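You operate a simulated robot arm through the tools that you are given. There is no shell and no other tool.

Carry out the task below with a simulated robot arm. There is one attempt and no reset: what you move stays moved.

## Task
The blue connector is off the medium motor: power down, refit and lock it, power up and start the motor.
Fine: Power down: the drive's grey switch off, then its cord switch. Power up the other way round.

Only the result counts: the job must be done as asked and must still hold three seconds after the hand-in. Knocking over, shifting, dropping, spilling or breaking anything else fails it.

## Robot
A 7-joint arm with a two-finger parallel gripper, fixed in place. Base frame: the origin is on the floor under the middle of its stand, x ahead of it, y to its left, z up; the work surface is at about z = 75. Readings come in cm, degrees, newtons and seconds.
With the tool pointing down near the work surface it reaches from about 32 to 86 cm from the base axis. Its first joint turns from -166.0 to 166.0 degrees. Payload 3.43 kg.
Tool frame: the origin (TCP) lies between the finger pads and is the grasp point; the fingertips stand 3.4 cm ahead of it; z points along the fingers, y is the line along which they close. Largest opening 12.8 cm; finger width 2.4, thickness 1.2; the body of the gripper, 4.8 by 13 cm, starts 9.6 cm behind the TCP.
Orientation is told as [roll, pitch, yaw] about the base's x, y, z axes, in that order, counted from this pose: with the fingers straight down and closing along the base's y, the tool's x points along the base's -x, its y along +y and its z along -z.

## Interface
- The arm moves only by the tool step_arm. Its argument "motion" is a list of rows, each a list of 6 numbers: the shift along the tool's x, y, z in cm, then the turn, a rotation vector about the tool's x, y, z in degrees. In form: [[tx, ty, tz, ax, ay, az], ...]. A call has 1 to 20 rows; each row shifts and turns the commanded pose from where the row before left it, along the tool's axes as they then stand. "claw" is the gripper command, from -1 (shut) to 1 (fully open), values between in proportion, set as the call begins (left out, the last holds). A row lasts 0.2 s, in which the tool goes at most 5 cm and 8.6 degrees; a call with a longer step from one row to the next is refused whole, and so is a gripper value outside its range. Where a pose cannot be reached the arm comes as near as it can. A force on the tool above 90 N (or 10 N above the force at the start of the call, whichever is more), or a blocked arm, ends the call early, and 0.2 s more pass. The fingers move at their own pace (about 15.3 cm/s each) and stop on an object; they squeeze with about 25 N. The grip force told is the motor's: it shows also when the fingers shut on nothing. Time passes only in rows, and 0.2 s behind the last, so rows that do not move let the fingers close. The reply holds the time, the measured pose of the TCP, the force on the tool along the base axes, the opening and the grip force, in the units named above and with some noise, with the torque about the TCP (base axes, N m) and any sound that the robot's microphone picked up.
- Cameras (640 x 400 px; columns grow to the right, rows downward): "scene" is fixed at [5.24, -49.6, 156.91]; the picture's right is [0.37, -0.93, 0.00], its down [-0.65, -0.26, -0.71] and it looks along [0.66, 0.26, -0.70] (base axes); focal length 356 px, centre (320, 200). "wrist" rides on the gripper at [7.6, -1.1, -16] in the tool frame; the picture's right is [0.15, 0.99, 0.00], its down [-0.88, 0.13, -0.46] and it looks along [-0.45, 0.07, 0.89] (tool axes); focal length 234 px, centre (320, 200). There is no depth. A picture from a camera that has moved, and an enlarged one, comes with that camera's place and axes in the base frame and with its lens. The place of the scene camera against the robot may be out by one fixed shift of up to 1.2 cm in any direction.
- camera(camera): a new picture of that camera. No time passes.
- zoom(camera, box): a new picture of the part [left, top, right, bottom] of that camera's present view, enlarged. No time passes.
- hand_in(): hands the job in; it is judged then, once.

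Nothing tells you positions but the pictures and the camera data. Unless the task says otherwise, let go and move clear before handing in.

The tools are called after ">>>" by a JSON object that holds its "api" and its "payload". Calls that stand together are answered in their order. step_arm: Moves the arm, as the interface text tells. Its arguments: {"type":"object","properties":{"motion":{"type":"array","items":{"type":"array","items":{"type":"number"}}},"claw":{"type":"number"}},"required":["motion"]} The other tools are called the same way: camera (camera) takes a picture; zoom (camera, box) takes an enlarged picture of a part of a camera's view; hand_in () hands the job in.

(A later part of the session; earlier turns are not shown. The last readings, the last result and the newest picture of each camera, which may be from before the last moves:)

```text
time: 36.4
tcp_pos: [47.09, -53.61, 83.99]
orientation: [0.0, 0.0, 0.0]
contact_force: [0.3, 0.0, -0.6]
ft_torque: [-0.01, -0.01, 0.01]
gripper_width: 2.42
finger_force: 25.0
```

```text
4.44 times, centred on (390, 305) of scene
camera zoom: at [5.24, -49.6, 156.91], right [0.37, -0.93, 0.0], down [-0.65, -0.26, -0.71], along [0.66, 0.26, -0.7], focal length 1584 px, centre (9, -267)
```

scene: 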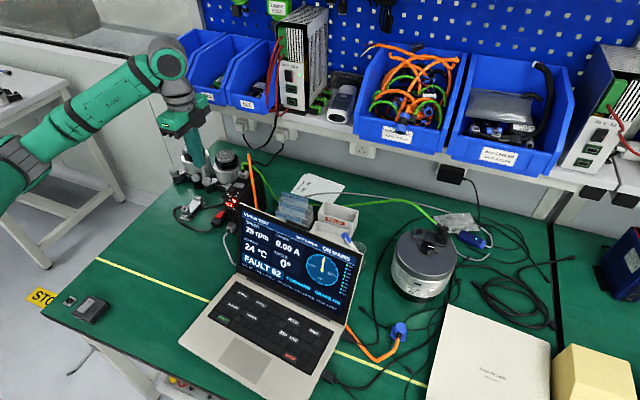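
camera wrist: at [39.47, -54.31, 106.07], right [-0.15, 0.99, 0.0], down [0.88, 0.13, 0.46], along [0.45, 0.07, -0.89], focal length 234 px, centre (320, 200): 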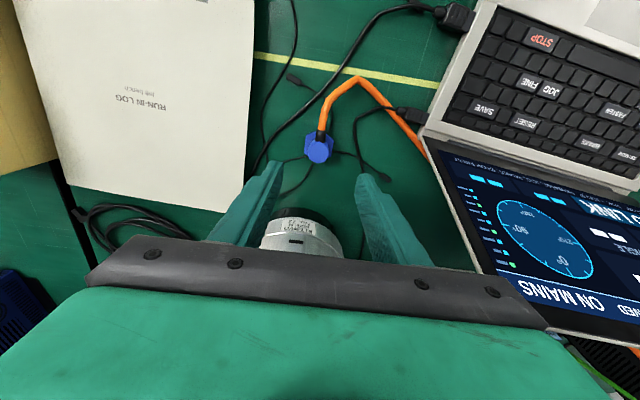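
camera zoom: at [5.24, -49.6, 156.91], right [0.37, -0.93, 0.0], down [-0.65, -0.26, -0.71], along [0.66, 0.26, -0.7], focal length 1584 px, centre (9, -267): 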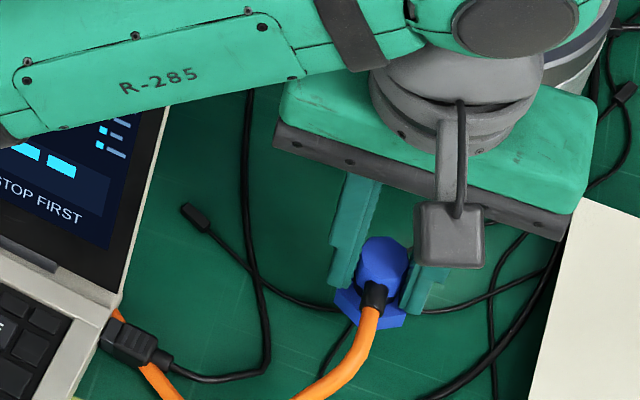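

The connector is held. I'll raise it and carry it over the motor socket, staying well above the fitted black connector and knob.

>>> {"api": "step_arm", "payload": {"motion": [[0, 0, -4.25, 0, 0, 0], [0, 0, -4.25, 0, 0, 0], [0, 0, -4.25, 0, 0, 0], [0, 0, -4.25, 0, 0, 0], [-3.4, 0.26, 0, 0, 0, 0], [-3.4, 0.26, 0, 0, 0, 0], [-3.4, 0.26, 0, 0, 0, 0], [-3.4, 0.26, 0, 0, 0, 0], [-3.4, 0.26, 0, 0, 0, 0], [-3.16, 0.27, 0, 0, 0, 0], [0, 0, 0, 0, 0, 0]]}}

>>> {"api": "camera", "payload": {"camera": "wrist"}}

>>> {"api": "camera", "payload": {"camera": "scene"}}

>>> {"api": "zoom", "payload": {"camera": "scene", "box": [380, 170, 480, 270]}}

>>> {"api": "zoom", "payload": {"camera": "wrist", "box": [270, 130, 370, 230]}}

```text
time: 38.8
tcp_pos: [67.3, -52.17, 100.83]
orientation: [-0.1, -0.1, 0.0]
contact_force: [0.4, -0.3, -0.9]
ft_torque: [0.01, 0.0, -0.01]
gripper_width: 2.46
finger_force: 24.8
```

```text
taken
camera wrist: at [59.75, -53.13, 116.85], right [-0.15, 0.99, 0.0], down [0.88, 0.13, 0.46], along [0.45, 0.07, -0.89], focal length 234 px, centre (320, 200)
```

wrist: 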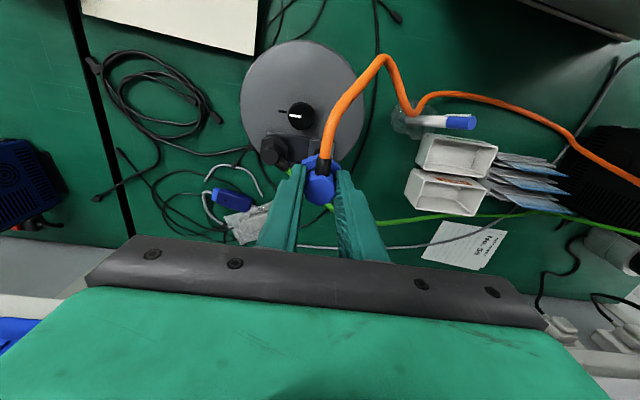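

```text
taken
```

scene: 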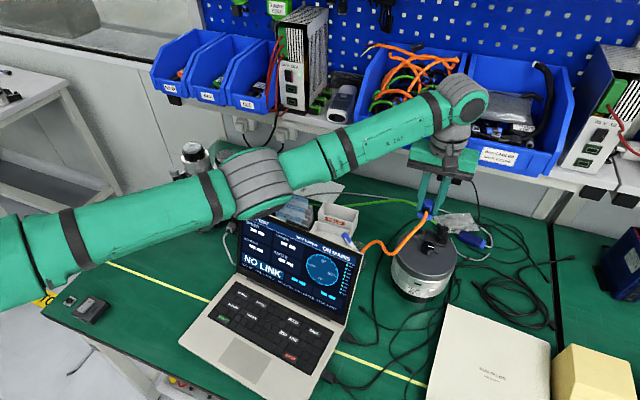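

```text
4.00 times, centred on (430, 220) of scene
camera zoom: at [5.24, -49.6, 156.91], right [0.37, -0.93, 0.0], down [-0.65, -0.26, -0.71], along [0.66, 0.26, -0.7], focal length 1425 px, centre (-120, 120)
```

zoom: 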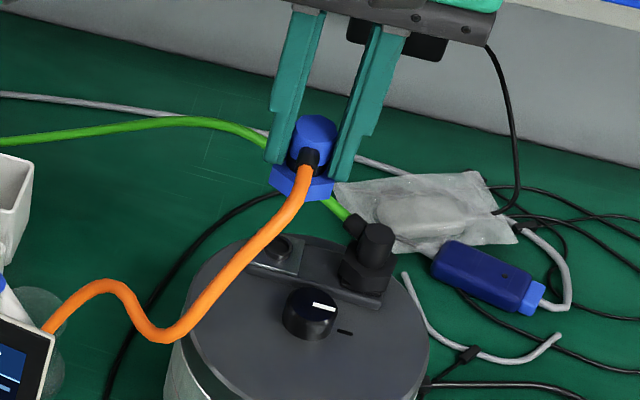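

```text
4.00 times, centred on (320, 180) of wrist
camera zoom: at [59.75, -53.13, 116.85], right [-0.15, 0.99, 0.0], down [0.88, 0.13, 0.46], along [0.45, 0.07, -0.89], focal length 937 px, centre (320, 280)
```

zoom: 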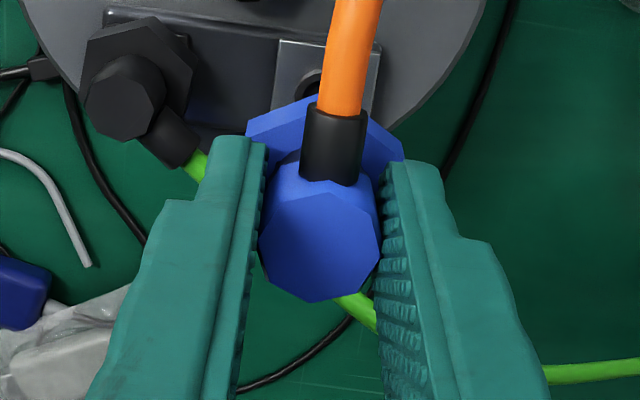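

The connector hangs straight over the socket. I'll lower to just above the ring and check alignment from the scene camera.

>>> {"api": "step_arm", "payload": {"motion": [[0.06, -0.05, 2.0, 0, 0, 0], [0, 0, 1.5, 0, 0, 0], [0, 0, 1.0, 0, 0, 0], [0, 0, 0, 0, 0, 0]]}}

>>> {"api": "zoom", "payload": {"camera": "scene", "box": [395, 195, 455, 255]}}

>>> {"api": "zoom", "payload": {"camera": "wrist", "box": [270, 110, 370, 210]}}

```text
time: 39.8
tcp_pos: [67.27, -52.07, 96.49]
orientation: [0.1, 0.1, 0.0]
contact_force: [-0.3, 0.4, -0.8]
ft_torque: [0.01, 0.01, -0.02]
gripper_width: 2.43
finger_force: 25.0
```

```text
6.67 times, centred on (425, 225) of scene
camera zoom: at [5.24, -49.6, 156.91], right [0.37, -0.93, 0.0], down [-0.65, -0.26, -0.71], along [0.66, 0.26, -0.7], focal length 2375 px, centre (-380, 33)
```

zoom: 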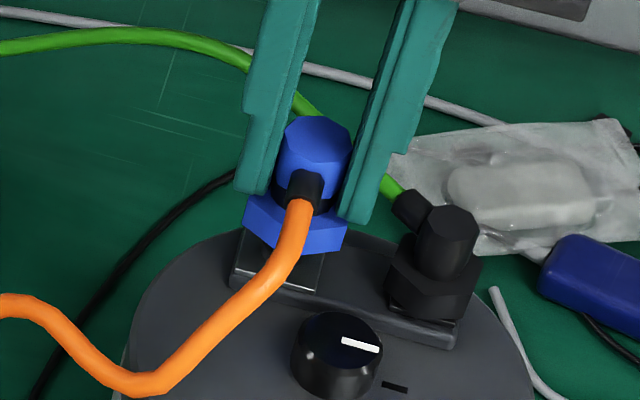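

```text
4.00 times, centred on (320, 160) of wrist
camera zoom: at [59.57, -53.09, 112.41], right [-0.15, 0.99, 0.0], down [0.88, 0.13, 0.46], along [0.45, 0.07, -0.89], focal length 937 px, centre (320, 360)
```

zoom: 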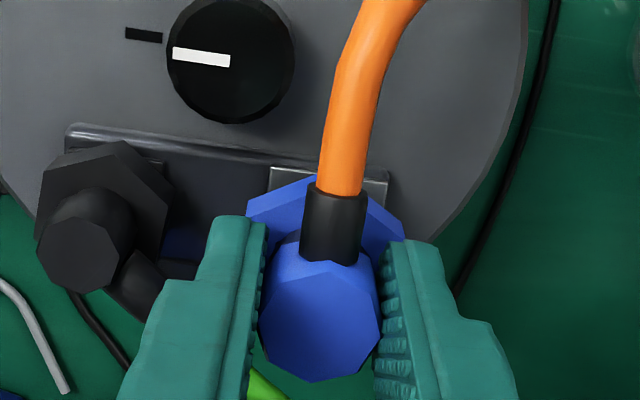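

Alignment agrees from both cameras within about 0.2 cm. I'll lower onto the ring in small steps, watching the force.

>>> {"api": "step_arm", "payload": {"motion": [[0, 0, 0.2, 0, 0, 0], [0, 0, 0.2, 0, 0, 0], [0, 0, 0.2, 0, 0, 0]]}}

>>> {"api": "step_arm", "payload": {"motion": [[0, 0, 0.15, 0, 0, 0], [0, 0, 0.15, 0, 0, 0]]}}

```text
time: 40.6
tcp_pos: [67.19, -52.16, 95.91]
orientation: [0.0, 0.0, 0.0]
contact_force: [0.0, -0.1, -0.4]
ft_torque: [0.01, -0.02, 0.0]
gripper_width: 2.42
finger_force: 24.9
```

```text
time: 41.2
tcp_pos: [67.21, -52.16, 95.66]
orientation: [0.0, 0.0, -0.1]
contact_force: [0.7, 0.7, -0.2]
ft_torque: [0.02, 0.01, 0.02]
gripper_width: 2.42
finger_force: 24.7
```

>>> {"api": "step_arm", "payload": {"motion": [[0, 0, 0.15, 0, 0, 0], [0, 0, 0.15, 0, 0, 0]]}}

>>> {"api": "zoom", "payload": {"camera": "scene", "box": [395, 205, 455, 255]}}

>>> {"api": "zoom", "payload": {"camera": "wrist", "box": [290, 140, 350, 200]}}

```text
time: 41.8
tcp_pos: [67.01, -51.94, 95.21]
orientation: [0.1, 0.0, 0.0]
contact_force: [0.4, -0.7, -0.2]
ft_torque: [0.03, 0.02, 0.0]
gripper_width: 2.42
finger_force: 24.9
```

```text
8.00 times, centred on (425, 230) of scene
camera zoom: at [5.24, -49.6, 156.91], right [0.37, -0.93, 0.0], down [-0.65, -0.26, -0.71], along [0.66, 0.26, -0.7], focal length 2850 px, centre (-520, -40)
```

zoom: 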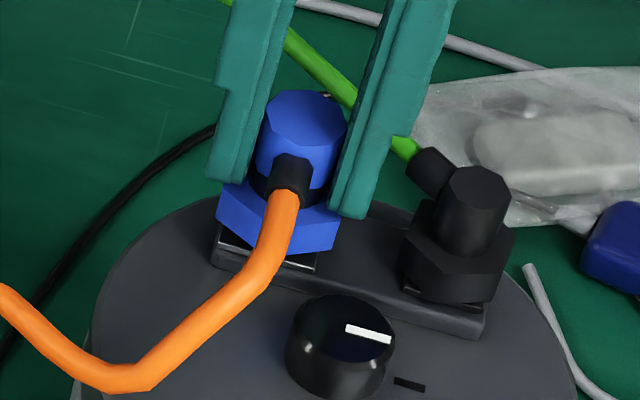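

```text
6.67 times, centred on (320, 170) of wrist
camera zoom: at [59.52, -53.02, 111.11], right [-0.15, 0.99, 0.0], down [0.88, 0.13, 0.46], along [0.45, 0.07, -0.89], focal length 1561 px, centre (320, 400)
```

zoom: 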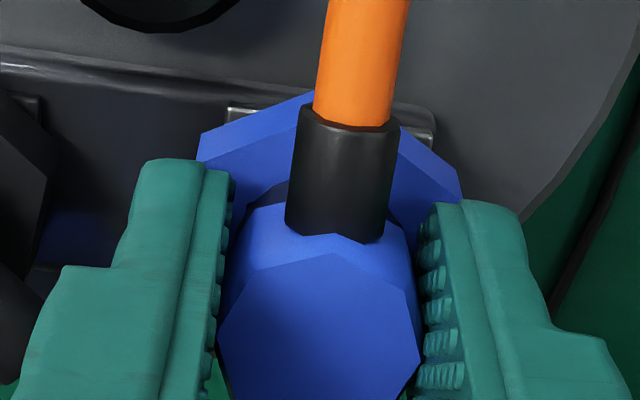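

>>> {"api": "step_arm", "payload": {"motion": [[0, 0, 0.12, 0, 0, 0], [0, 0, 0.12, 0, 0, 0]]}}

>>> {"api": "step_arm", "payload": {"motion": [[0, 0, 0.12, 0, 0, 0], [0, 0, 0.12, 0, 0, 0]]}}

```text
time: 42.4
tcp_pos: [67.02, -51.94, 94.94]
orientation: [0.0, 0.0, 0.0]
contact_force: [1.0, -0.5, -0.4]
ft_torque: [-0.04, 0.03, 0.02]
gripper_width: 2.43
finger_force: 25.1
```

```text
time: 43.0
tcp_pos: [66.94, -52.04, 94.89]
orientation: [0.0, 0.0, 0.1]
contact_force: [0.1, -0.4, -0.2]
ft_torque: [-0.02, 0.03, 0.01]
gripper_width: 2.4
finger_force: 25.4
```

>>> {"api": "step_arm", "payload": {"motion": [[0, 0, 0.12, 0, 0, 0], [0, 0, 0.12, 0, 0, 0]]}}

>>> {"api": "zoom", "payload": {"camera": "scene", "box": [395, 205, 455, 255]}}

```text
time: 43.6
tcp_pos: [67.1, -52.0, 94.61]
orientation: [0.0, 0.0, 0.0]
contact_force: [0.0, 0.9, -1.5]
ft_torque: [0.02, 0.03, -0.03]
gripper_width: 2.41
finger_force: 25.0
```

```text
8.00 times, centred on (425, 230) of scene
camera zoom: at [5.24, -49.6, 156.91], right [0.37, -0.93, 0.0], down [-0.65, -0.26, -0.71], along [0.66, 0.26, -0.7], focal length 2850 px, centre (-520, -40)
```

zoom: 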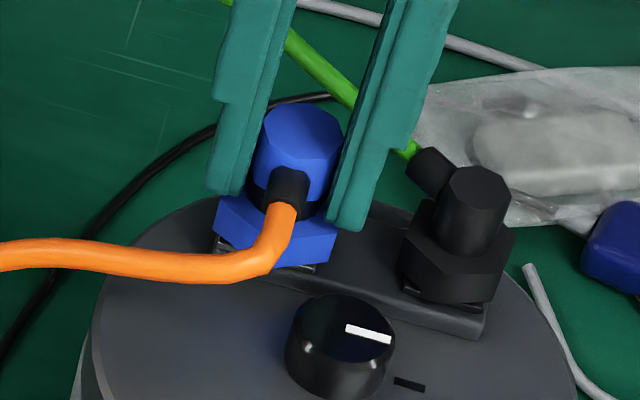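

>>> {"api": "step_arm", "payload": {"motion": [[0, 0, 0.12, 0, 0, 0], [0, 0, 0.12, 0, 0, 0]]}}

>>> {"api": "step_arm", "payload": {"motion": [[0, 0, 0.1, 0, 0, 0], [0, 0, 0.1, 0, 0, 0]]}}

>>> {"api": "zoom", "payload": {"camera": "scene", "box": [395, 205, 455, 255]}}

```text
time: 44.2
tcp_pos: [67.13, -52.1, 94.49]
orientation: [0.0, -0.1, 0.0]
contact_force: [-6.4, 4.4, 14.8]
ft_torque: [0.1, 0.41, 0.04]
gripper_width: 2.39
finger_force: 25.0
```

```text
time: 44.8
tcp_pos: [67.07, -52.05, 94.53]
orientation: [-0.1, -0.2, 0.0]
contact_force: [-8.2, 7.5, 39.3]
ft_torque: [0.28, 0.55, 0.02]
gripper_width: 2.43
finger_force: 25.0
```

```text
8.00 times, centred on (425, 230) of scene
camera zoom: at [5.24, -49.6, 156.91], right [0.37, -0.93, 0.0], down [-0.65, -0.26, -0.71], along [0.66, 0.26, -0.7], focal length 2850 px, centre (-520, -40)
```

zoom: 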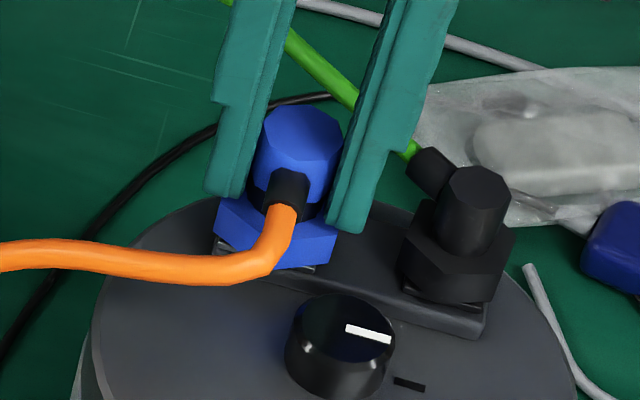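

Contact at about 39 N. I'll zoom in to see whether the nut is seated on the plate or just resting on the ring.

>>> {"api": "zoom", "payload": {"camera": "scene", "box": [415, 222, 440, 242]}}

>>> {"api": "zoom", "payload": {"camera": "scene", "box": [438, 222, 463, 247]}}

>>> {"api": "zoom", "payload": {"camera": "wrist", "box": [290, 120, 350, 200]}}

```text
16.00 times, centred on (428, 232) of scene
camera zoom: at [5.24, -49.6, 156.91], right [0.37, -0.93, 0.0], down [-0.65, -0.26, -0.71], along [0.66, 0.26, -0.7], focal length 5700 px, centre (-1400, -312)
```

zoom: 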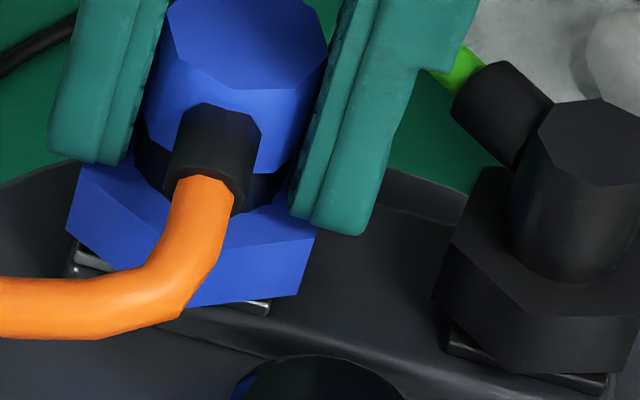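

```text
16.00 times, centred on (450, 234) of scene
camera zoom: at [5.24, -49.6, 156.91], right [0.37, -0.93, 0.0], down [-0.65, -0.26, -0.71], along [0.66, 0.26, -0.7], focal length 5700 px, centre (-1768, -352)
```

zoom: 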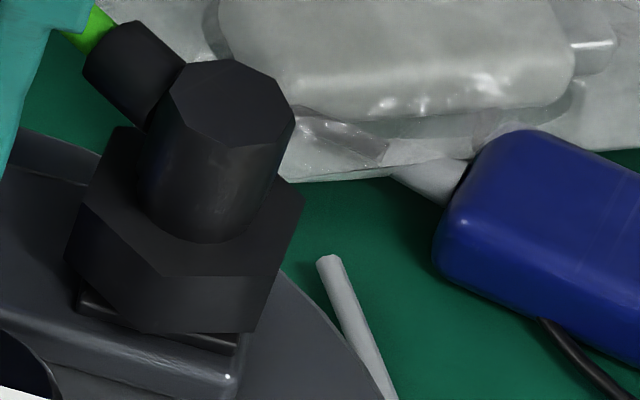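

```text
5.00 times, centred on (320, 160) of wrist
camera zoom: at [59.47, -53.01, 110.41], right [-0.15, 0.99, 0.0], down [0.88, 0.13, 0.46], along [0.45, 0.06, -0.89], focal length 1171 px, centre (320, 400)
```

zoom: 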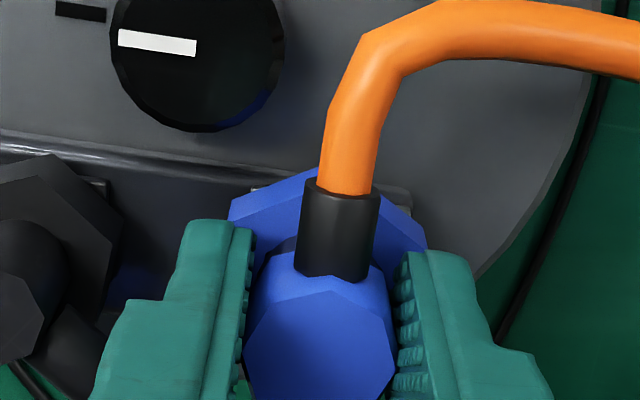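

>>> {"api": "zoom", "payload": {"camera": "wrist", "box": [300, 145, 345, 175]}}

```text
13.33 times, centred on (322, 160) of wrist
camera zoom: at [59.47, -53.01, 110.41], right [-0.15, 0.99, 0.0], down [0.88, 0.13, 0.46], along [0.45, 0.06, -0.89], focal length 3122 px, centre (287, 733)
```

zoom: 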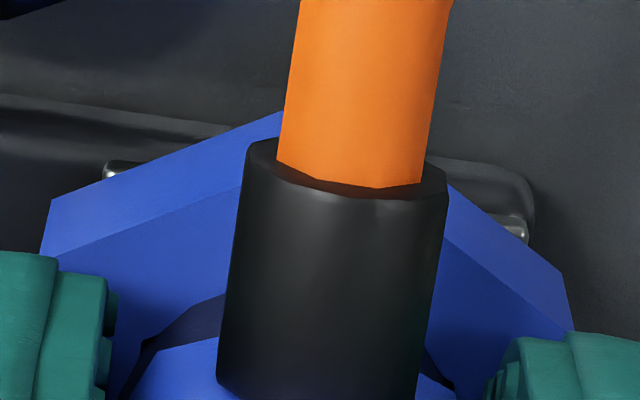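

The nut bottom is around plate level, but the connector seems about 0.3 cm too far toward -x relative to the plate. I'll back off slightly, shift +x by 0.3 cm and press down again to compare depth.

>>> {"api": "step_arm", "payload": {"motion": [[0, 0, -0.4, 0, 0, 0], [0, 0, -0.6, 0, 0, 0], [-0.3, 0, 0, 0, 0, 0], [0, 0, 0, 0, 0, 0]]}}

>>> {"api": "step_arm", "payload": {"motion": [[0, 0, 0.3, 0, 0, 0], [0, 0, 0.3, 0, 0, 0], [0, 0, 0, 0, 0, 0]]}}

```text
time: 45.8
tcp_pos: [67.28, -51.97, 95.02]
orientation: [0.0, 0.0, 0.0]
contact_force: [-0.1, -0.2, -0.1]
ft_torque: [0.0, 0.02, -0.03]
gripper_width: 2.42
finger_force: 24.8
```

```text
time: 46.6
tcp_pos: [67.42, -52.13, 94.62]
orientation: [0.0, 0.1, 0.0]
contact_force: [0.1, -0.4, 0.2]
ft_torque: [-0.02, 0.0, 0.04]
gripper_width: 2.47
finger_force: 24.5
```

>>> {"api": "step_arm", "payload": {"motion": [[0, 0, 0.12, 0, 0, 0], [0, 0, 0.1, 0, 0, 0]]}}

>>> {"api": "step_arm", "payload": {"motion": [[0, 0, 0.1, 0, 0, 0], [0, 0, 0, 0, 0, 0]]}}

```text
time: 47.2
tcp_pos: [67.46, -52.08, 94.55]
orientation: [-0.1, 0.0, 0.1]
contact_force: [-2.4, 4.1, 14.4]
ft_torque: [0.23, 0.15, -0.03]
gripper_width: 2.44
finger_force: 24.8
```

```text
time: 47.8
tcp_pos: [67.4, -52.05, 94.56]
orientation: [-0.2, -0.2, 0.0]
contact_force: [-2.8, 1.2, 30.2]
ft_torque: [0.07, 0.15, -0.01]
gripper_width: 2.41
finger_force: 24.8
```

>>> {"api": "zoom", "payload": {"camera": "scene", "box": [415, 222, 440, 242]}}

>>> {"api": "zoom", "payload": {"camera": "scene", "box": [412, 228, 424, 238]}}

>>> {"api": "zoom", "payload": {"camera": "wrist", "box": [300, 145, 345, 175]}}

```text
16.00 times, centred on (428, 232) of scene
camera zoom: at [5.24, -49.6, 156.91], right [0.37, -0.93, 0.0], down [-0.65, -0.26, -0.71], along [0.66, 0.26, -0.7], focal length 5700 px, centre (-1400, -312)
```

zoom: 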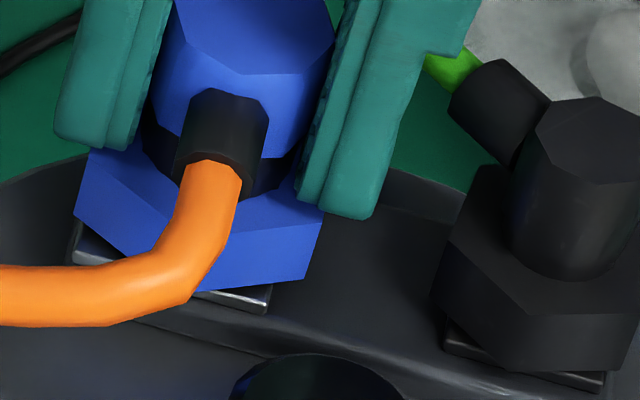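

```text
16.00 times, centred on (418, 233) of scene
camera zoom: at [5.24, -49.6, 156.91], right [0.37, -0.93, 0.0], down [-0.65, -0.26, -0.71], along [0.66, 0.26, -0.7], focal length 5700 px, centre (-1248, -328)
```

zoom: 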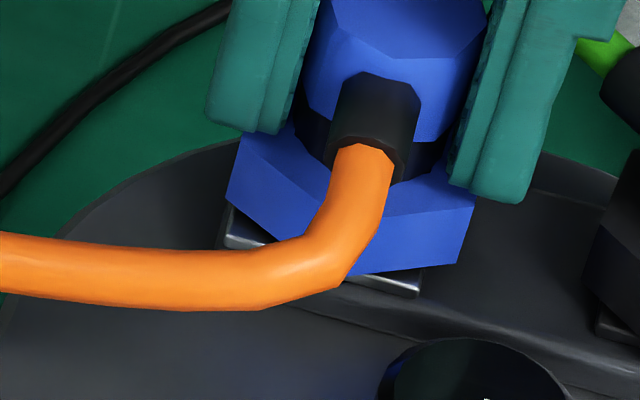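

```text
13.33 times, centred on (322, 160) of wrist
camera zoom: at [59.83, -53.07, 110.4], right [-0.15, 0.99, 0.0], down [0.88, 0.13, 0.46], along [0.45, 0.06, -0.89], focal length 3122 px, centre (287, 733)
```

zoom: 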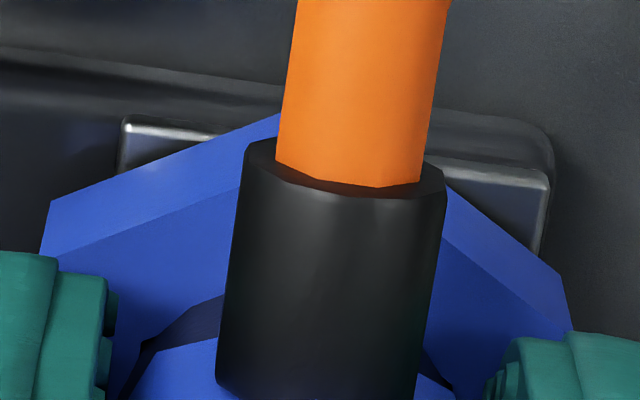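

Same contact depth at both positions, so I need to know whether the nut is around the ring or only resting on it. I'll relieve the load and probe gently sideways: engaged would push back, resting on top would slide free.

>>> {"api": "step_arm", "payload": {"motion": [[0, 0, -0.2, 0, 0, 0], [-0.1, 0, 0, 0, 0, 0], [-0.1, 0, 0, 0, 0, 0]]}}

>>> {"api": "step_arm", "payload": {"motion": [[-0.1, 0, 0, 0, 0, 0], [-0.1, 0, 0, 0, 0, 0]]}}

```text
time: 48.6
tcp_pos: [67.44, -52.09, 94.52]
orientation: [0.0, -0.1, -0.1]
contact_force: [-9.7, -3.7, 27.4]
ft_torque: [-0.13, 0.48, 0.0]
gripper_width: 2.4
finger_force: 24.8
```

```text
time: 49.2
tcp_pos: [67.76, -52.0, 94.49]
orientation: [0.0, -0.1, 0.0]
contact_force: [-10.3, -1.0, 27.2]
ft_torque: [0.03, 0.49, 0.03]
gripper_width: 2.45
finger_force: 24.5
```

>>> {"api": "step_arm", "payload": {"motion": [[0, 0, 0, 0, 0, 0], [0, 0, 0, 0, 0, 0]]}}

>>> {"api": "step_arm", "payload": {"motion": [[0, 0, -0.2, 0, 0, 0], [0, 0, 0, 0, 0, 0]]}}

```text
time: 49.8
tcp_pos: [67.66, -52.03, 94.54]
orientation: [0.0, -0.1, 0.0]
contact_force: [-8.0, -0.3, 25.8]
ft_torque: [-0.01, 0.37, 0.0]
gripper_width: 2.43
finger_force: 25.0
```

```text
time: 50.4
tcp_pos: [67.69, -52.04, 94.49]
orientation: [0.1, 0.2, 0.0]
contact_force: [-0.1, -2.7, 5.2]
ft_torque: [-0.08, 0.02, 0.01]
gripper_width: 2.42
finger_force: 24.7
```

It slides sideways freely, so the nut is resting on top of the ring rather than engaged. Let me check whether the connector slipped in the grip and get the present geometry.

>>> {"api": "zoom", "payload": {"camera": "wrist", "box": [270, 130, 370, 230]}}

>>> {"api": "zoom", "payload": {"camera": "scene", "box": [412, 210, 442, 240]}}

```text
4.00 times, centred on (320, 180) of wrist
camera zoom: at [60.24, -53.07, 110.44], right [-0.15, 0.99, 0.0], down [0.88, 0.13, 0.46], along [0.45, 0.07, -0.89], focal length 937 px, centre (320, 280)
```

zoom: 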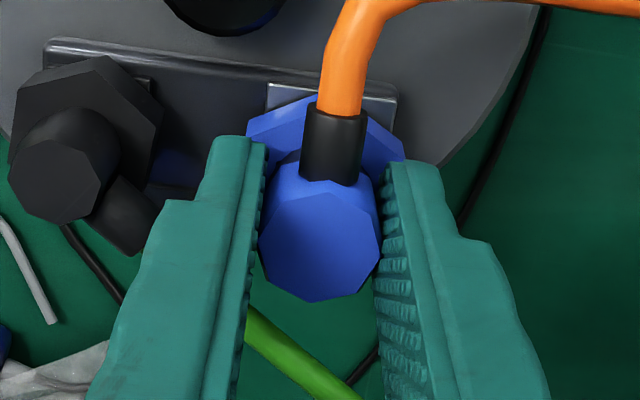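

```text
13.33 times, centred on (427, 225) of scene
camera zoom: at [5.24, -49.6, 156.91], right [0.37, -0.93, 0.0], down [-0.65, -0.26, -0.71], along [0.66, 0.26, -0.7], focal length 4750 px, centre (-1107, -133)
```

zoom: 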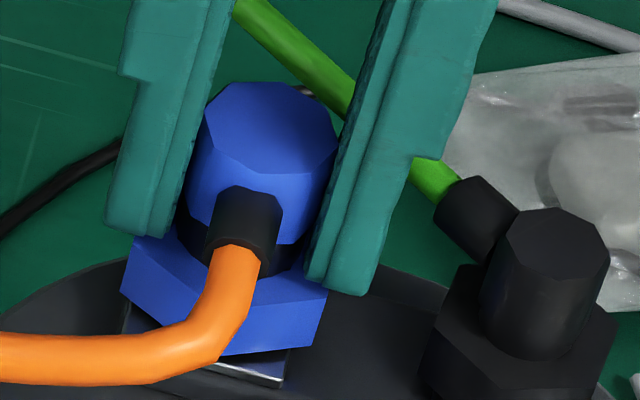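

>>> {"api": "zoom", "payload": {"camera": "scene", "box": [412, 228, 430, 241]}}

>>> {"api": "zoom", "payload": {"camera": "scene", "box": [418, 230, 428, 240]}}

```text
16.00 times, centred on (421, 234) of scene
camera zoom: at [5.24, -49.6, 156.91], right [0.37, -0.93, 0.0], down [-0.65, -0.26, -0.71], along [0.66, 0.26, -0.7], focal length 5700 px, centre (-1296, -352)
```

zoom: 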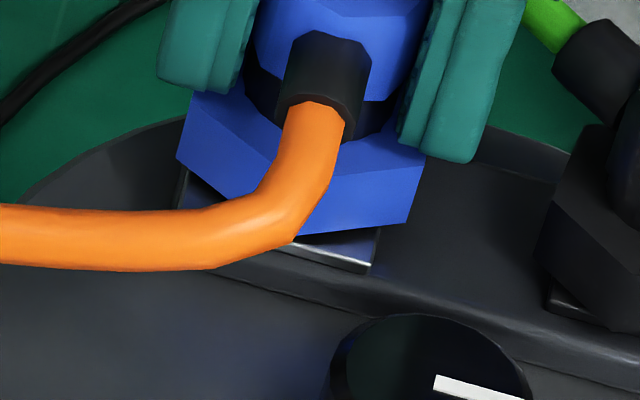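

```text
16.00 times, centred on (423, 235) of scene
camera zoom: at [5.24, -49.6, 156.91], right [0.37, -0.93, 0.0], down [-0.65, -0.26, -0.71], along [0.66, 0.26, -0.7], focal length 5700 px, centre (-1328, -360)
```

zoom: 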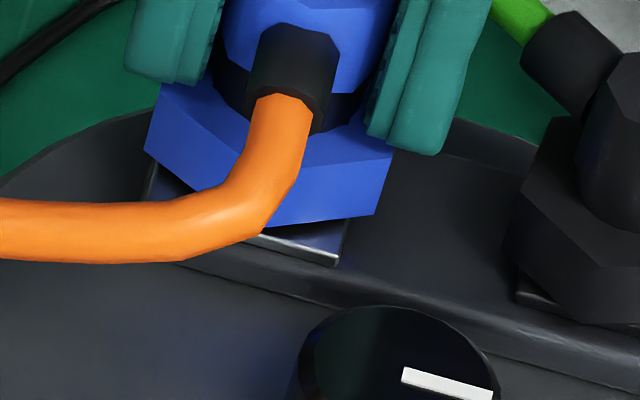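

I can't tell visually, so I'll do a depth comparison: lift, offset about 1.1 cm from the socket centre, and find the contact height there.

>>> {"api": "step_arm", "payload": {"motion": [[0, 0, -0.5, 0, 0, 0], [0, 0, -0.6, 0, 0, 0], [-0.6, 0, 0, 0, 0, 0], [0, 0, 0, 0, 0, 0]]}}

>>> {"api": "step_arm", "payload": {"motion": [[0, 0, 0.2, 0, 0, 0], [0, 0, 0.15, 0, 0, 0]]}}

>>> {"api": "step_arm", "payload": {"motion": [[0, 0, 0.15, 0, 0, 0], [0, 0, 0.1, 0, 0, 0]]}}

```text
time: 51.4
tcp_pos: [68.41, -52.01, 95.85]
orientation: [0.0, -0.1, 0.0]
contact_force: [0.5, 0.6, -0.3]
ft_torque: [0.0, 0.0, 0.01]
gripper_width: 2.4
finger_force: 24.9
```

```text
time: 52.0
tcp_pos: [68.39, -52.06, 95.39]
orientation: [-0.1, -0.1, 0.0]
contact_force: [-0.3, 1.2, -0.2]
ft_torque: [0.0, -0.02, -0.01]
gripper_width: 2.41
finger_force: 24.8
```

```text
time: 52.6
tcp_pos: [68.3, -52.12, 94.95]
orientation: [0.0, -0.1, 0.1]
contact_force: [-0.3, 0.1, -1.0]
ft_torque: [0.01, -0.05, -0.06]
gripper_width: 2.44
finger_force: 24.7
```

>>> {"api": "step_arm", "payload": {"motion": [[0, 0, 0.1, 0, 0, 0], [0, 0, 0.1, 0, 0, 0]]}}

>>> {"api": "step_arm", "payload": {"motion": [[0, 0, 0.1, 0, 0, 0], [0, 0, 0.1, 0, 0, 0]]}}

>>> {"api": "step_arm", "payload": {"motion": [[0, 0, 0.1, 0, 0, 0], [0, 0, 0.05, 0, 0, 0]]}}

```text
time: 53.2
tcp_pos: [68.21, -52.0, 94.95]
orientation: [0.0, 0.0, 0.1]
contact_force: [-0.9, -0.4, -0.4]
ft_torque: [0.0, 0.03, 0.01]
gripper_width: 2.42
finger_force: 24.8
```

```text
time: 53.8
tcp_pos: [68.31, -52.11, 94.69]
orientation: [0.0, 0.0, 0.0]
contact_force: [0.3, 0.6, -0.8]
ft_torque: [0.03, -0.01, -0.02]
gripper_width: 2.44
finger_force: 25.3
```

```text
time: 54.4
tcp_pos: [68.39, -52.16, 94.52]
orientation: [0.0, -0.1, 0.0]
contact_force: [0.3, 0.4, -1.8]
ft_torque: [0.01, -0.02, 0.0]
gripper_width: 2.42
finger_force: 24.7
```

>>> {"api": "step_arm", "payload": {"motion": [[0, 0, 0.1, 0, 0, 0], [0, 0, 0.05, 0, 0, 0]]}}

>>> {"api": "step_arm", "payload": {"motion": [[0, 0, 0.05, 0, 0, 0], [0, 0, 0.05, 0, 0, 0]]}}

```text
time: 55.0
tcp_pos: [68.46, -52.01, 94.57]
orientation: [0.1, -0.1, 0.0]
contact_force: [-1.1, 1.5, 8.6]
ft_torque: [0.07, 0.11, 0.01]
gripper_width: 2.42
finger_force: 25.2
```

```text
time: 55.6
tcp_pos: [68.32, -52.17, 94.68]
orientation: [-0.1, -0.1, -0.1]
contact_force: [-1.7, 0.3, 20.4]
ft_torque: [0.05, 0.06, 0.0]
gripper_width: 2.41
finger_force: 25.2
```

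Contact height is the same even 1.2 cm off-centre, so the contact surface is flat. I'll inspect closely at this offset position.

>>> {"api": "zoom", "payload": {"camera": "scene", "box": [412, 222, 432, 242]}}

>>> {"api": "zoom", "payload": {"camera": "wrist", "box": [280, 110, 360, 190]}}

```text
16.00 times, centred on (422, 232) of scene
camera zoom: at [5.24, -49.6, 156.91], right [0.37, -0.93, 0.0], down [-0.65, -0.26, -0.71], along [0.66, 0.26, -0.7], focal length 5700 px, centre (-1312, -312)
```

zoom: 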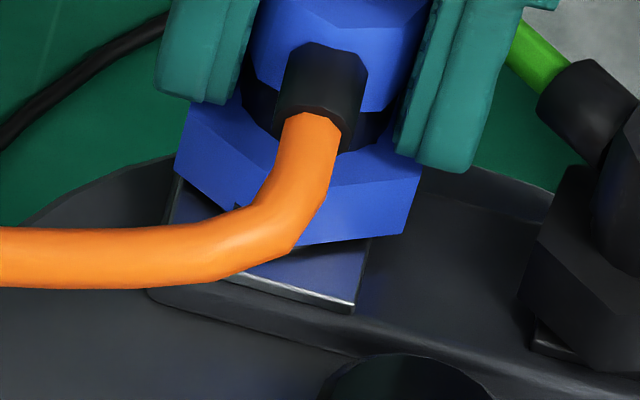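

```text
5.00 times, centred on (320, 150) of wrist
camera zoom: at [60.82, -53.08, 110.42], right [-0.15, 0.99, 0.0], down [0.88, 0.13, 0.46], along [0.45, 0.07, -0.89], focal length 1171 px, centre (320, 450)
```

zoom: 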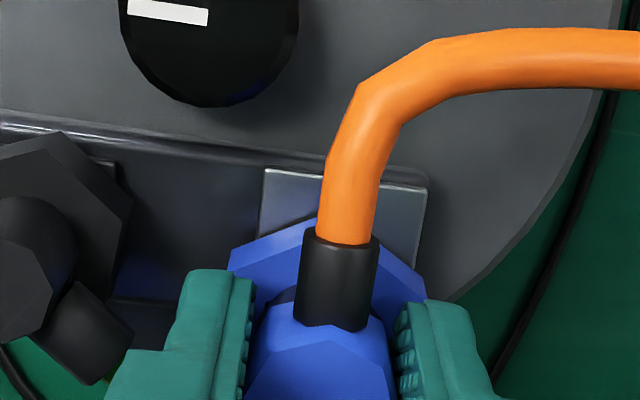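

I'll do one more probe: offset 2.75 cm toward +y, where the nut only overlaps the plate and not the ring, and compare contact height.

>>> {"api": "step_arm", "payload": {"motion": [[0, 0, -0.5, 0, 0, 0], [0, 0, -0.5, 0, 0, 0], [1.15, 1.35, 0, 0, 0, 0], [0, 1.4, 0, 0, 0, 0], [0, 0, 0, 0, 0, 0]]}}

>>> {"api": "step_arm", "payload": {"motion": [[0, 0, 0.2, 0, 0, 0], [0, 0, 0.2, 0, 0, 0], [0, 0, 0.15, 0, 0, 0]]}}

>>> {"api": "zoom", "payload": {"camera": "wrist", "box": [270, 110, 370, 210]}}

>>> {"api": "zoom", "payload": {"camera": "scene", "box": [402, 218, 432, 242]}}

```text
time: 56.8
tcp_pos: [67.25, -49.38, 95.46]
orientation: [0.0, -0.1, -0.1]
contact_force: [0.1, 0.9, -0.7]
ft_torque: [-0.02, 0.02, 0.0]
gripper_width: 2.42
finger_force: 25.1
```

```text
time: 57.6
tcp_pos: [67.14, -49.45, 94.65]
orientation: [0.1, 0.0, 0.0]
contact_force: [-0.7, -0.2, -0.2]
ft_torque: [0.0, 0.02, 0.0]
gripper_width: 2.45
finger_force: 25.0
```

```text
4.00 times, centred on (320, 160) of wrist
camera zoom: at [59.69, -50.38, 110.63], right [-0.15, 0.99, 0.0], down [0.88, 0.13, 0.46], along [0.45, 0.07, -0.89], focal length 937 px, centre (320, 360)
```

zoom: 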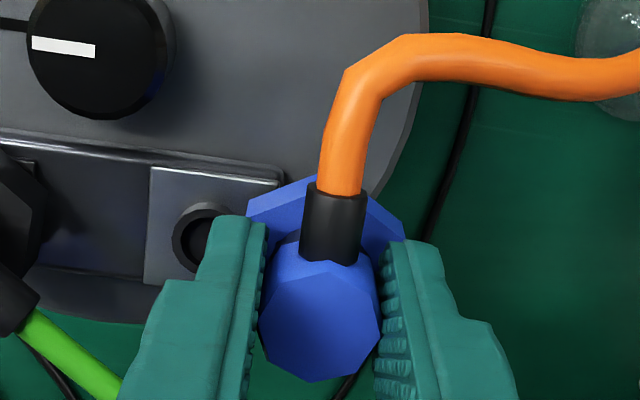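

```text
16.00 times, centred on (417, 230) of scene
camera zoom: at [5.24, -49.6, 156.91], right [0.37, -0.93, 0.0], down [-0.65, -0.26, -0.71], along [0.66, 0.26, -0.7], focal length 5700 px, centre (-1232, -280)
```

zoom: 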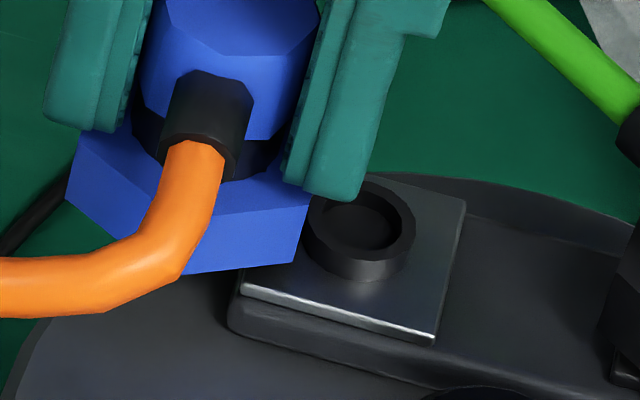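

The socket, ring and plate are now clearly visible beside the held connector. I'll continue the probe downward here: contact at this offset gives the plate height directly.

>>> {"api": "step_arm", "payload": {"motion": [[0, 0, 0.1, 0, 0, 0], [0, 0, 0.1, 0, 0, 0]]}}

>>> {"api": "step_arm", "payload": {"motion": [[0, 0, 0.1, 0, 0, 0], [0, 0, 0.05, 0, 0, 0]]}}

>>> {"api": "step_arm", "payload": {"motion": [[0, 0, 0.07, 0, 0, 0], [0, 0, 0.05, 0, 0, 0]]}}

```text
time: 58.2
tcp_pos: [67.15, -49.41, 94.63]
orientation: [0.0, 0.0, 0.0]
contact_force: [-0.7, 1.8, 4.1]
ft_torque: [0.02, 0.02, -0.01]
gripper_width: 2.43
finger_force: 25.1
```

```text
time: 58.8
tcp_pos: [67.23, -49.4, 94.44]
orientation: [-0.1, -0.2, -0.1]
contact_force: [-1.6, 2.4, 13.0]
ft_torque: [-0.05, 0.06, 0.0]
gripper_width: 2.4
finger_force: 24.7
```

```text
time: 59.4
tcp_pos: [67.28, -49.35, 94.47]
orientation: [-0.1, -0.2, -0.1]
contact_force: [-1.1, 1.7, 26.3]
ft_torque: [-0.22, 0.06, -0.02]
gripper_width: 2.41
finger_force: 24.4
```

The plate contact height equals the earlier one, so the nut was already flush on the plate and only the exact centring/orientation is in question. I'll re-centre on the refined socket position (67.2,-51.85) and lower again.

>>> {"api": "step_arm", "payload": {"motion": [[0, 0, -0.5, 0, 0, 0], [0, 0, -0.5, 0, 0, 0], [0.06, -1.3, 0, 0, 0, 0], [0, -1.25, 0, 0, 0, 0], [0, 0, 0, 0, 0, 0]]}}

>>> {"api": "step_arm", "payload": {"motion": [[0, 0, 0.2, 0, 0, 0], [0, 0, 0.2, 0, 0, 0], [0, 0, 0.2, 0, 0, 0]]}}

>>> {"api": "step_arm", "payload": {"motion": [[0, 0, 0.15, 0, 0, 0], [0, 0, 0.1, 0, 0, 0]]}}

```text
time: 60.6
tcp_pos: [67.31, -51.87, 95.22]
orientation: [0.0, 0.0, 0.0]
contact_force: [-1.0, 0.1, -0.3]
ft_torque: [0.01, -0.03, 0.01]
gripper_width: 2.42
finger_force: 25.0
```

```text
time: 61.4
tcp_pos: [67.08, -51.93, 94.6]
orientation: [0.0, 0.1, -0.1]
contact_force: [-0.3, 0.4, -1.5]
ft_torque: [0.0, 0.01, 0.02]
gripper_width: 2.43
finger_force: 25.5
```

```text
time: 62.0
tcp_pos: [67.13, -51.81, 94.43]
orientation: [-0.1, -0.1, -0.1]
contact_force: [-2.0, 1.3, 10.8]
ft_torque: [0.08, 0.31, -0.01]
gripper_width: 2.4
finger_force: 24.8
```

>>> {"api": "zoom", "payload": {"camera": "scene", "box": [407, 212, 437, 242]}}

>>> {"api": "zoom", "payload": {"camera": "wrist", "box": [270, 130, 370, 230]}}

```text
13.33 times, centred on (422, 227) of scene
camera zoom: at [5.24, -49.6, 156.91], right [0.37, -0.93, 0.0], down [-0.65, -0.26, -0.71], along [0.66, 0.26, -0.7], focal length 4750 px, centre (-1040, -160)
```

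zoom: 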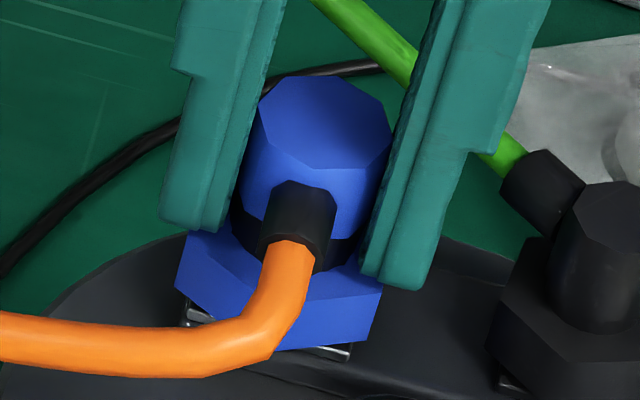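

```text
4.00 times, centred on (320, 180) of wrist
camera zoom: at [59.58, -52.89, 110.44], right [-0.15, 0.99, 0.0], down [0.88, 0.13, 0.46], along [0.45, 0.07, -0.89], focal length 937 px, centre (320, 280)
```

zoom: 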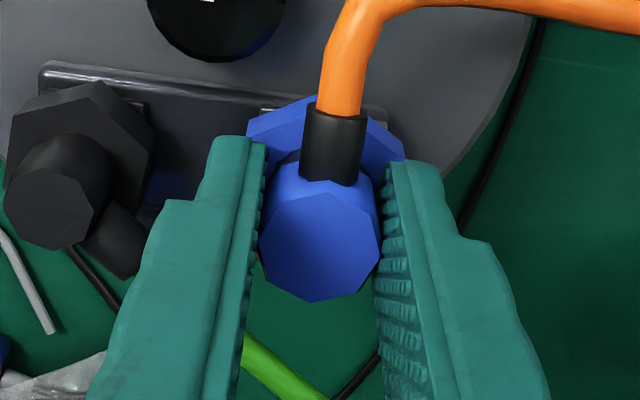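

The connector is upright and flush on its plate. The black connector's cable points about 52° off +x, suggesting a twist clockwise from here to lock, so I'll twist clockwise in steps under light pressure, watching torque and sounds.

>>> {"api": "step_arm", "payload": {"motion": [[0, 0, 0, 0, 0, 5], [0, 0, 0, 0, 0, 5]]}}

>>> {"api": "step_arm", "payload": {"motion": [[0, 0, 0, 0, 0, 5], [0, 0, 0, 0, 0, 5]]}}

>>> {"api": "step_arm", "payload": {"motion": [[0, 0, 0, 0, 0, 5], [0, 0, 0, 0, 0, 5]]}}

```text
time: 62.6
tcp_pos: [67.19, -51.89, 94.54]
orientation: [0.0, -0.1, -10.0]
contact_force: [-3.1, -1.0, 17.2]
ft_torque: [-0.04, 0.13, 0.08]
gripper_width: 2.37
finger_force: 24.6
```

```text
time: 63.2
tcp_pos: [67.23, -51.87, 94.49]
orientation: [0.0, 0.0, -20.1]
contact_force: [-1.7, -3.1, 18.3]
ft_torque: [-0.07, 0.07, 0.09]
gripper_width: 2.28
finger_force: 25.6
```

```text
time: 63.8
tcp_pos: [67.17, -51.89, 94.49]
orientation: [0.1, -0.1, -30.1]
contact_force: [1.0, -3.5, 19.4]
ft_torque: [-0.12, -0.05, 0.3]
gripper_width: 2.34
finger_force: 25.1
```

>>> {"api": "zoom", "payload": {"camera": "wrist", "box": [270, 130, 370, 230]}}

>>> {"api": "zoom", "payload": {"camera": "scene", "box": [407, 212, 437, 242]}}

```text
4.00 times, centred on (320, 180) of wrist
camera zoom: at [60.09, -48.9, 110.42], right [0.37, 0.93, 0.0], down [0.83, -0.33, 0.46], along [0.42, -0.17, -0.89], focal length 937 px, centre (320, 280)
```

zoom: 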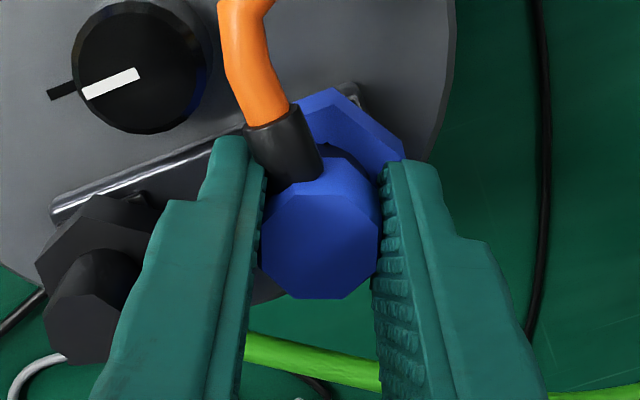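

```text
13.33 times, centred on (422, 227) of scene
camera zoom: at [5.24, -49.6, 156.91], right [0.37, -0.93, 0.0], down [-0.65, -0.26, -0.71], along [0.66, 0.26, -0.7], focal length 4750 px, centre (-1040, -160)
```

zoom: 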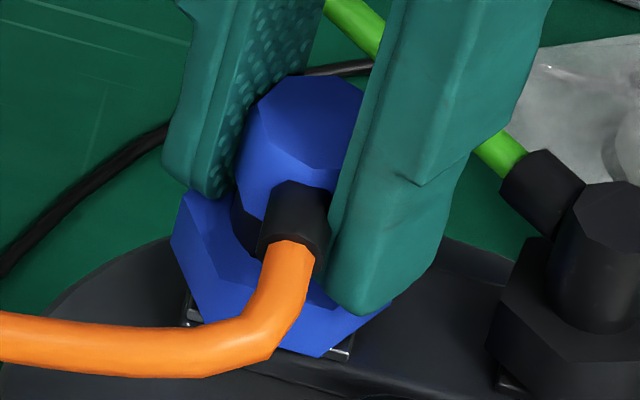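

Very informative: the hex nut turned with the gripper while the body and cable stayed put, so the nut is a separate lock ring and the body appears held by the socket. I'll release gently with limited opening, rise a little and look.

>>> {"api": "step_arm", "payload": {"claw": -0.375, "motion": [[0, 0, -0.1, 0, 0, 0], [0, 0, 0, 0, 0, 0], [0, 0, 0, 0, 0, 0]]}}

>>> {"api": "zoom", "payload": {"camera": "wrist", "box": [270, 130, 370, 230]}}

>>> {"api": "zoom", "payload": {"camera": "scene", "box": [407, 212, 437, 242]}}

```text
time: 64.6
tcp_pos: [67.24, -51.93, 94.56]
orientation: [-0.1, 0.1, -30.0]
contact_force: [2.7, 2.9, 9.1]
ft_torque: [-0.02, -0.06, -0.02]
gripper_width: 3.81
finger_force: 0.0
```

```text
4.00 times, centred on (320, 180) of wrist
camera zoom: at [60.1, -48.93, 110.45], right [0.37, 0.93, 0.0], down [0.83, -0.33, 0.46], along [0.42, -0.17, -0.89], focal length 937 px, centre (320, 280)
```

zoom: 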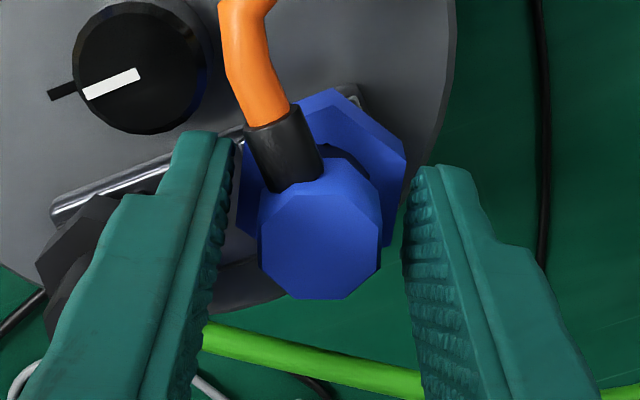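

```text
13.33 times, centred on (422, 227) of scene
camera zoom: at [5.24, -49.6, 156.91], right [0.37, -0.93, 0.0], down [-0.65, -0.26, -0.71], along [0.66, 0.26, -0.7], focal length 4750 px, centre (-1040, -160)
```

zoom: 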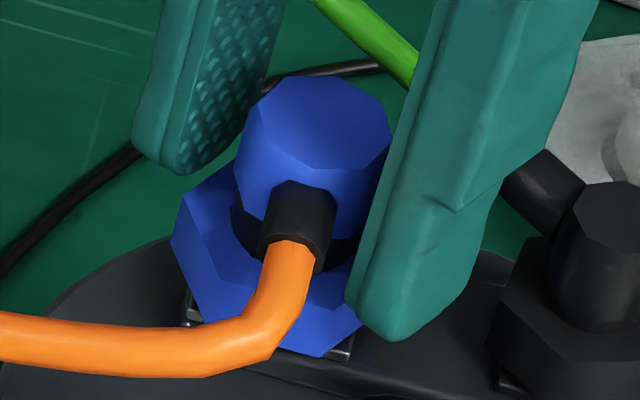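

The connector stays upright on the socket by itself, and my fingertips are resting on the nut's top. I'll raise slightly, turn the open fingers counter-clockwise around the body to get stroke room, then grip the nut itself.

>>> {"api": "step_arm", "payload": {"claw": -0.35, "motion": [[0, 0, -0.3, 0, 0, 0], [0, 0, 0, 0, 0, -7.5], [0, 0, 0, 0, 0, -7.5], [0, 0, 0, 0, 0, -7.5], [0, 0, 0, 0, 0, -7.5], [0, 0, 0, 0, 0, -7.5], [0, 0, 0, 0, 0, -7.5], [0, 0, 0, 0, 0, -7.5], [0, 0, 0, 0, 0, -7.5]]}}

>>> {"api": "zoom", "payload": {"camera": "wrist", "box": [270, 130, 370, 230]}}

>>> {"api": "zoom", "payload": {"camera": "scene", "box": [407, 207, 442, 242]}}

```text
time: 66.6
tcp_pos: [67.08, -51.9, 94.91]
orientation: [-0.1, 0.0, 30.1]
contact_force: [-1.7, -1.3, 0.8]
ft_torque: [0.01, 0.05, 0.02]
gripper_width: 4.16
finger_force: 0.1
```

```text
4.00 times, centred on (320, 180) of wrist
camera zoom: at [61.21, -56.53, 110.73], right [-0.62, 0.78, 0.0], down [0.7, 0.55, 0.46], along [0.36, 0.28, -0.89], focal length 937 px, centre (320, 280)
```

zoom: 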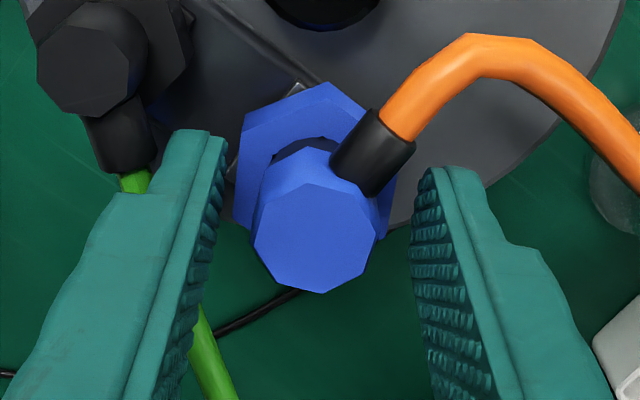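

```text
11.43 times, centred on (424, 224) of scene
camera zoom: at [5.24, -49.6, 156.91], right [0.37, -0.93, 0.0], down [-0.65, -0.26, -0.71], along [0.66, 0.26, -0.7], focal length 4072 px, centre (-874, -80)
```

zoom: 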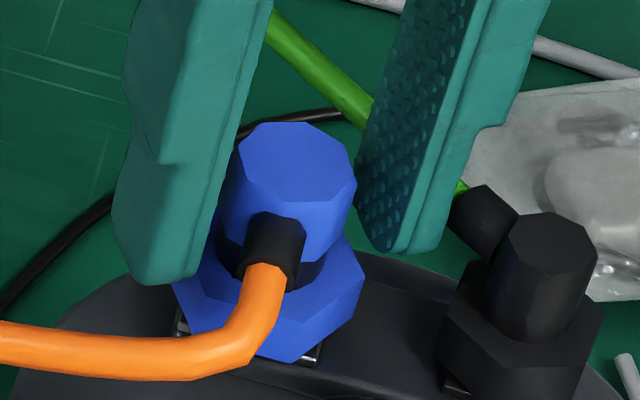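

The connector stands by itself on the socket, centred under the TCP, and the nut flats are parallel to my fingers. I'll lower around the nut.

>>> {"api": "step_arm", "payload": {"motion": [[0, 0, 0.3, 0, 0, 0], [0, 0, 0.3, 0, 0, 0]]}}

>>> {"api": "step_arm", "payload": {"motion": [[0, 0, 0.3, 0, 0, 0], [0, 0, 0.2, 0, 0, 0]]}}

>>> {"api": "zoom", "payload": {"camera": "wrist", "box": [270, 130, 370, 230]}}

>>> {"api": "zoom", "payload": {"camera": "scene", "box": [407, 207, 442, 242]}}

```text
time: 67.2
tcp_pos: [67.25, -51.78, 94.43]
orientation: [-0.3, -0.1, 30.0]
contact_force: [-2.3, 1.1, 19.8]
ft_torque: [-0.29, -0.14, -0.02]
gripper_width: 4.04
finger_force: 0.0
```

```text
time: 67.8
tcp_pos: [67.05, -51.86, 93.45]
orientation: [0.2, 0.1, 29.9]
contact_force: [0.7, -3.4, -1.2]
ft_torque: [-0.08, -0.02, -0.05]
gripper_width: 4.36
finger_force: 1.4
```

```text
4.00 times, centred on (320, 180) of wrist
camera zoom: at [61.15, -56.57, 109.34], right [-0.62, 0.78, 0.0], down [0.7, 0.55, 0.46], along [0.35, 0.29, -0.89], focal length 937 px, centre (320, 280)
```

zoom: 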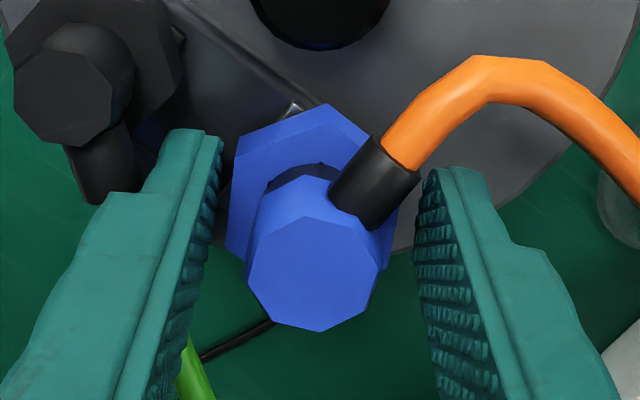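

```text
11.43 times, centred on (424, 224) of scene
camera zoom: at [5.24, -49.6, 156.91], right [0.37, -0.93, 0.0], down [-0.65, -0.26, -0.71], along [0.66, 0.26, -0.7], focal length 4072 px, centre (-874, -80)
```

zoom: 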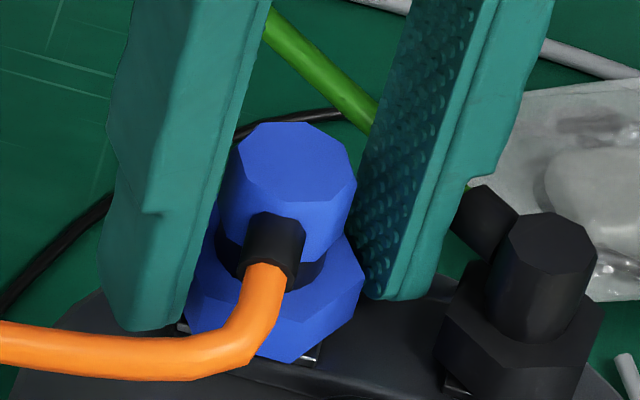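

The fingers slid down around the nut. Now I'll close on the nut.

>>> {"api": "step_arm", "payload": {"claw": -1, "motion": [[0, 0, 0, 0, 0, 0], [0, 0, 0, 0, 0, 0], [0, 0, 0, 0, 0, 0]]}}

>>> {"api": "zoom", "payload": {"camera": "wrist", "box": [270, 130, 370, 230]}}

>>> {"api": "zoom", "payload": {"camera": "scene", "box": [407, 207, 442, 242]}}

```text
time: 68.6
tcp_pos: [67.16, -51.76, 93.83]
orientation: [0.0, 0.0, 30.0]
contact_force: [1.0, 0.1, -0.5]
ft_torque: [0.0, 0.01, 0.0]
gripper_width: 3.96
finger_force: 25.3
```

```text
4.00 times, centred on (320, 180) of wrist
camera zoom: at [61.17, -56.57, 109.6], right [-0.62, 0.78, 0.0], down [0.7, 0.55, 0.46], along [0.36, 0.28, -0.89], focal length 937 px, centre (320, 280)
```

zoom: 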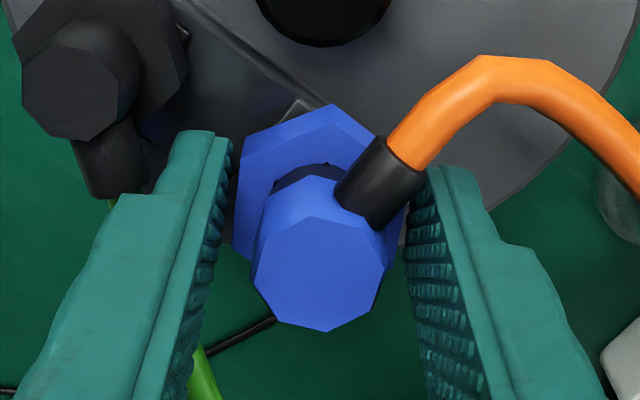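

```text
11.43 times, centred on (424, 224) of scene
camera zoom: at [5.24, -49.6, 156.91], right [0.37, -0.93, 0.0], down [-0.65, -0.26, -0.71], along [0.66, 0.26, -0.7], focal length 4072 px, centre (-874, -80)
```

zoom: 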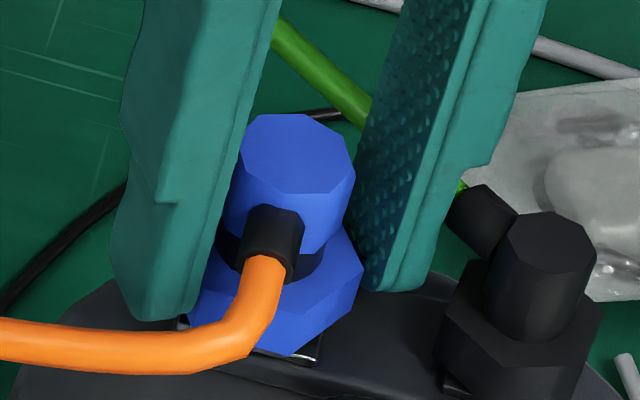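

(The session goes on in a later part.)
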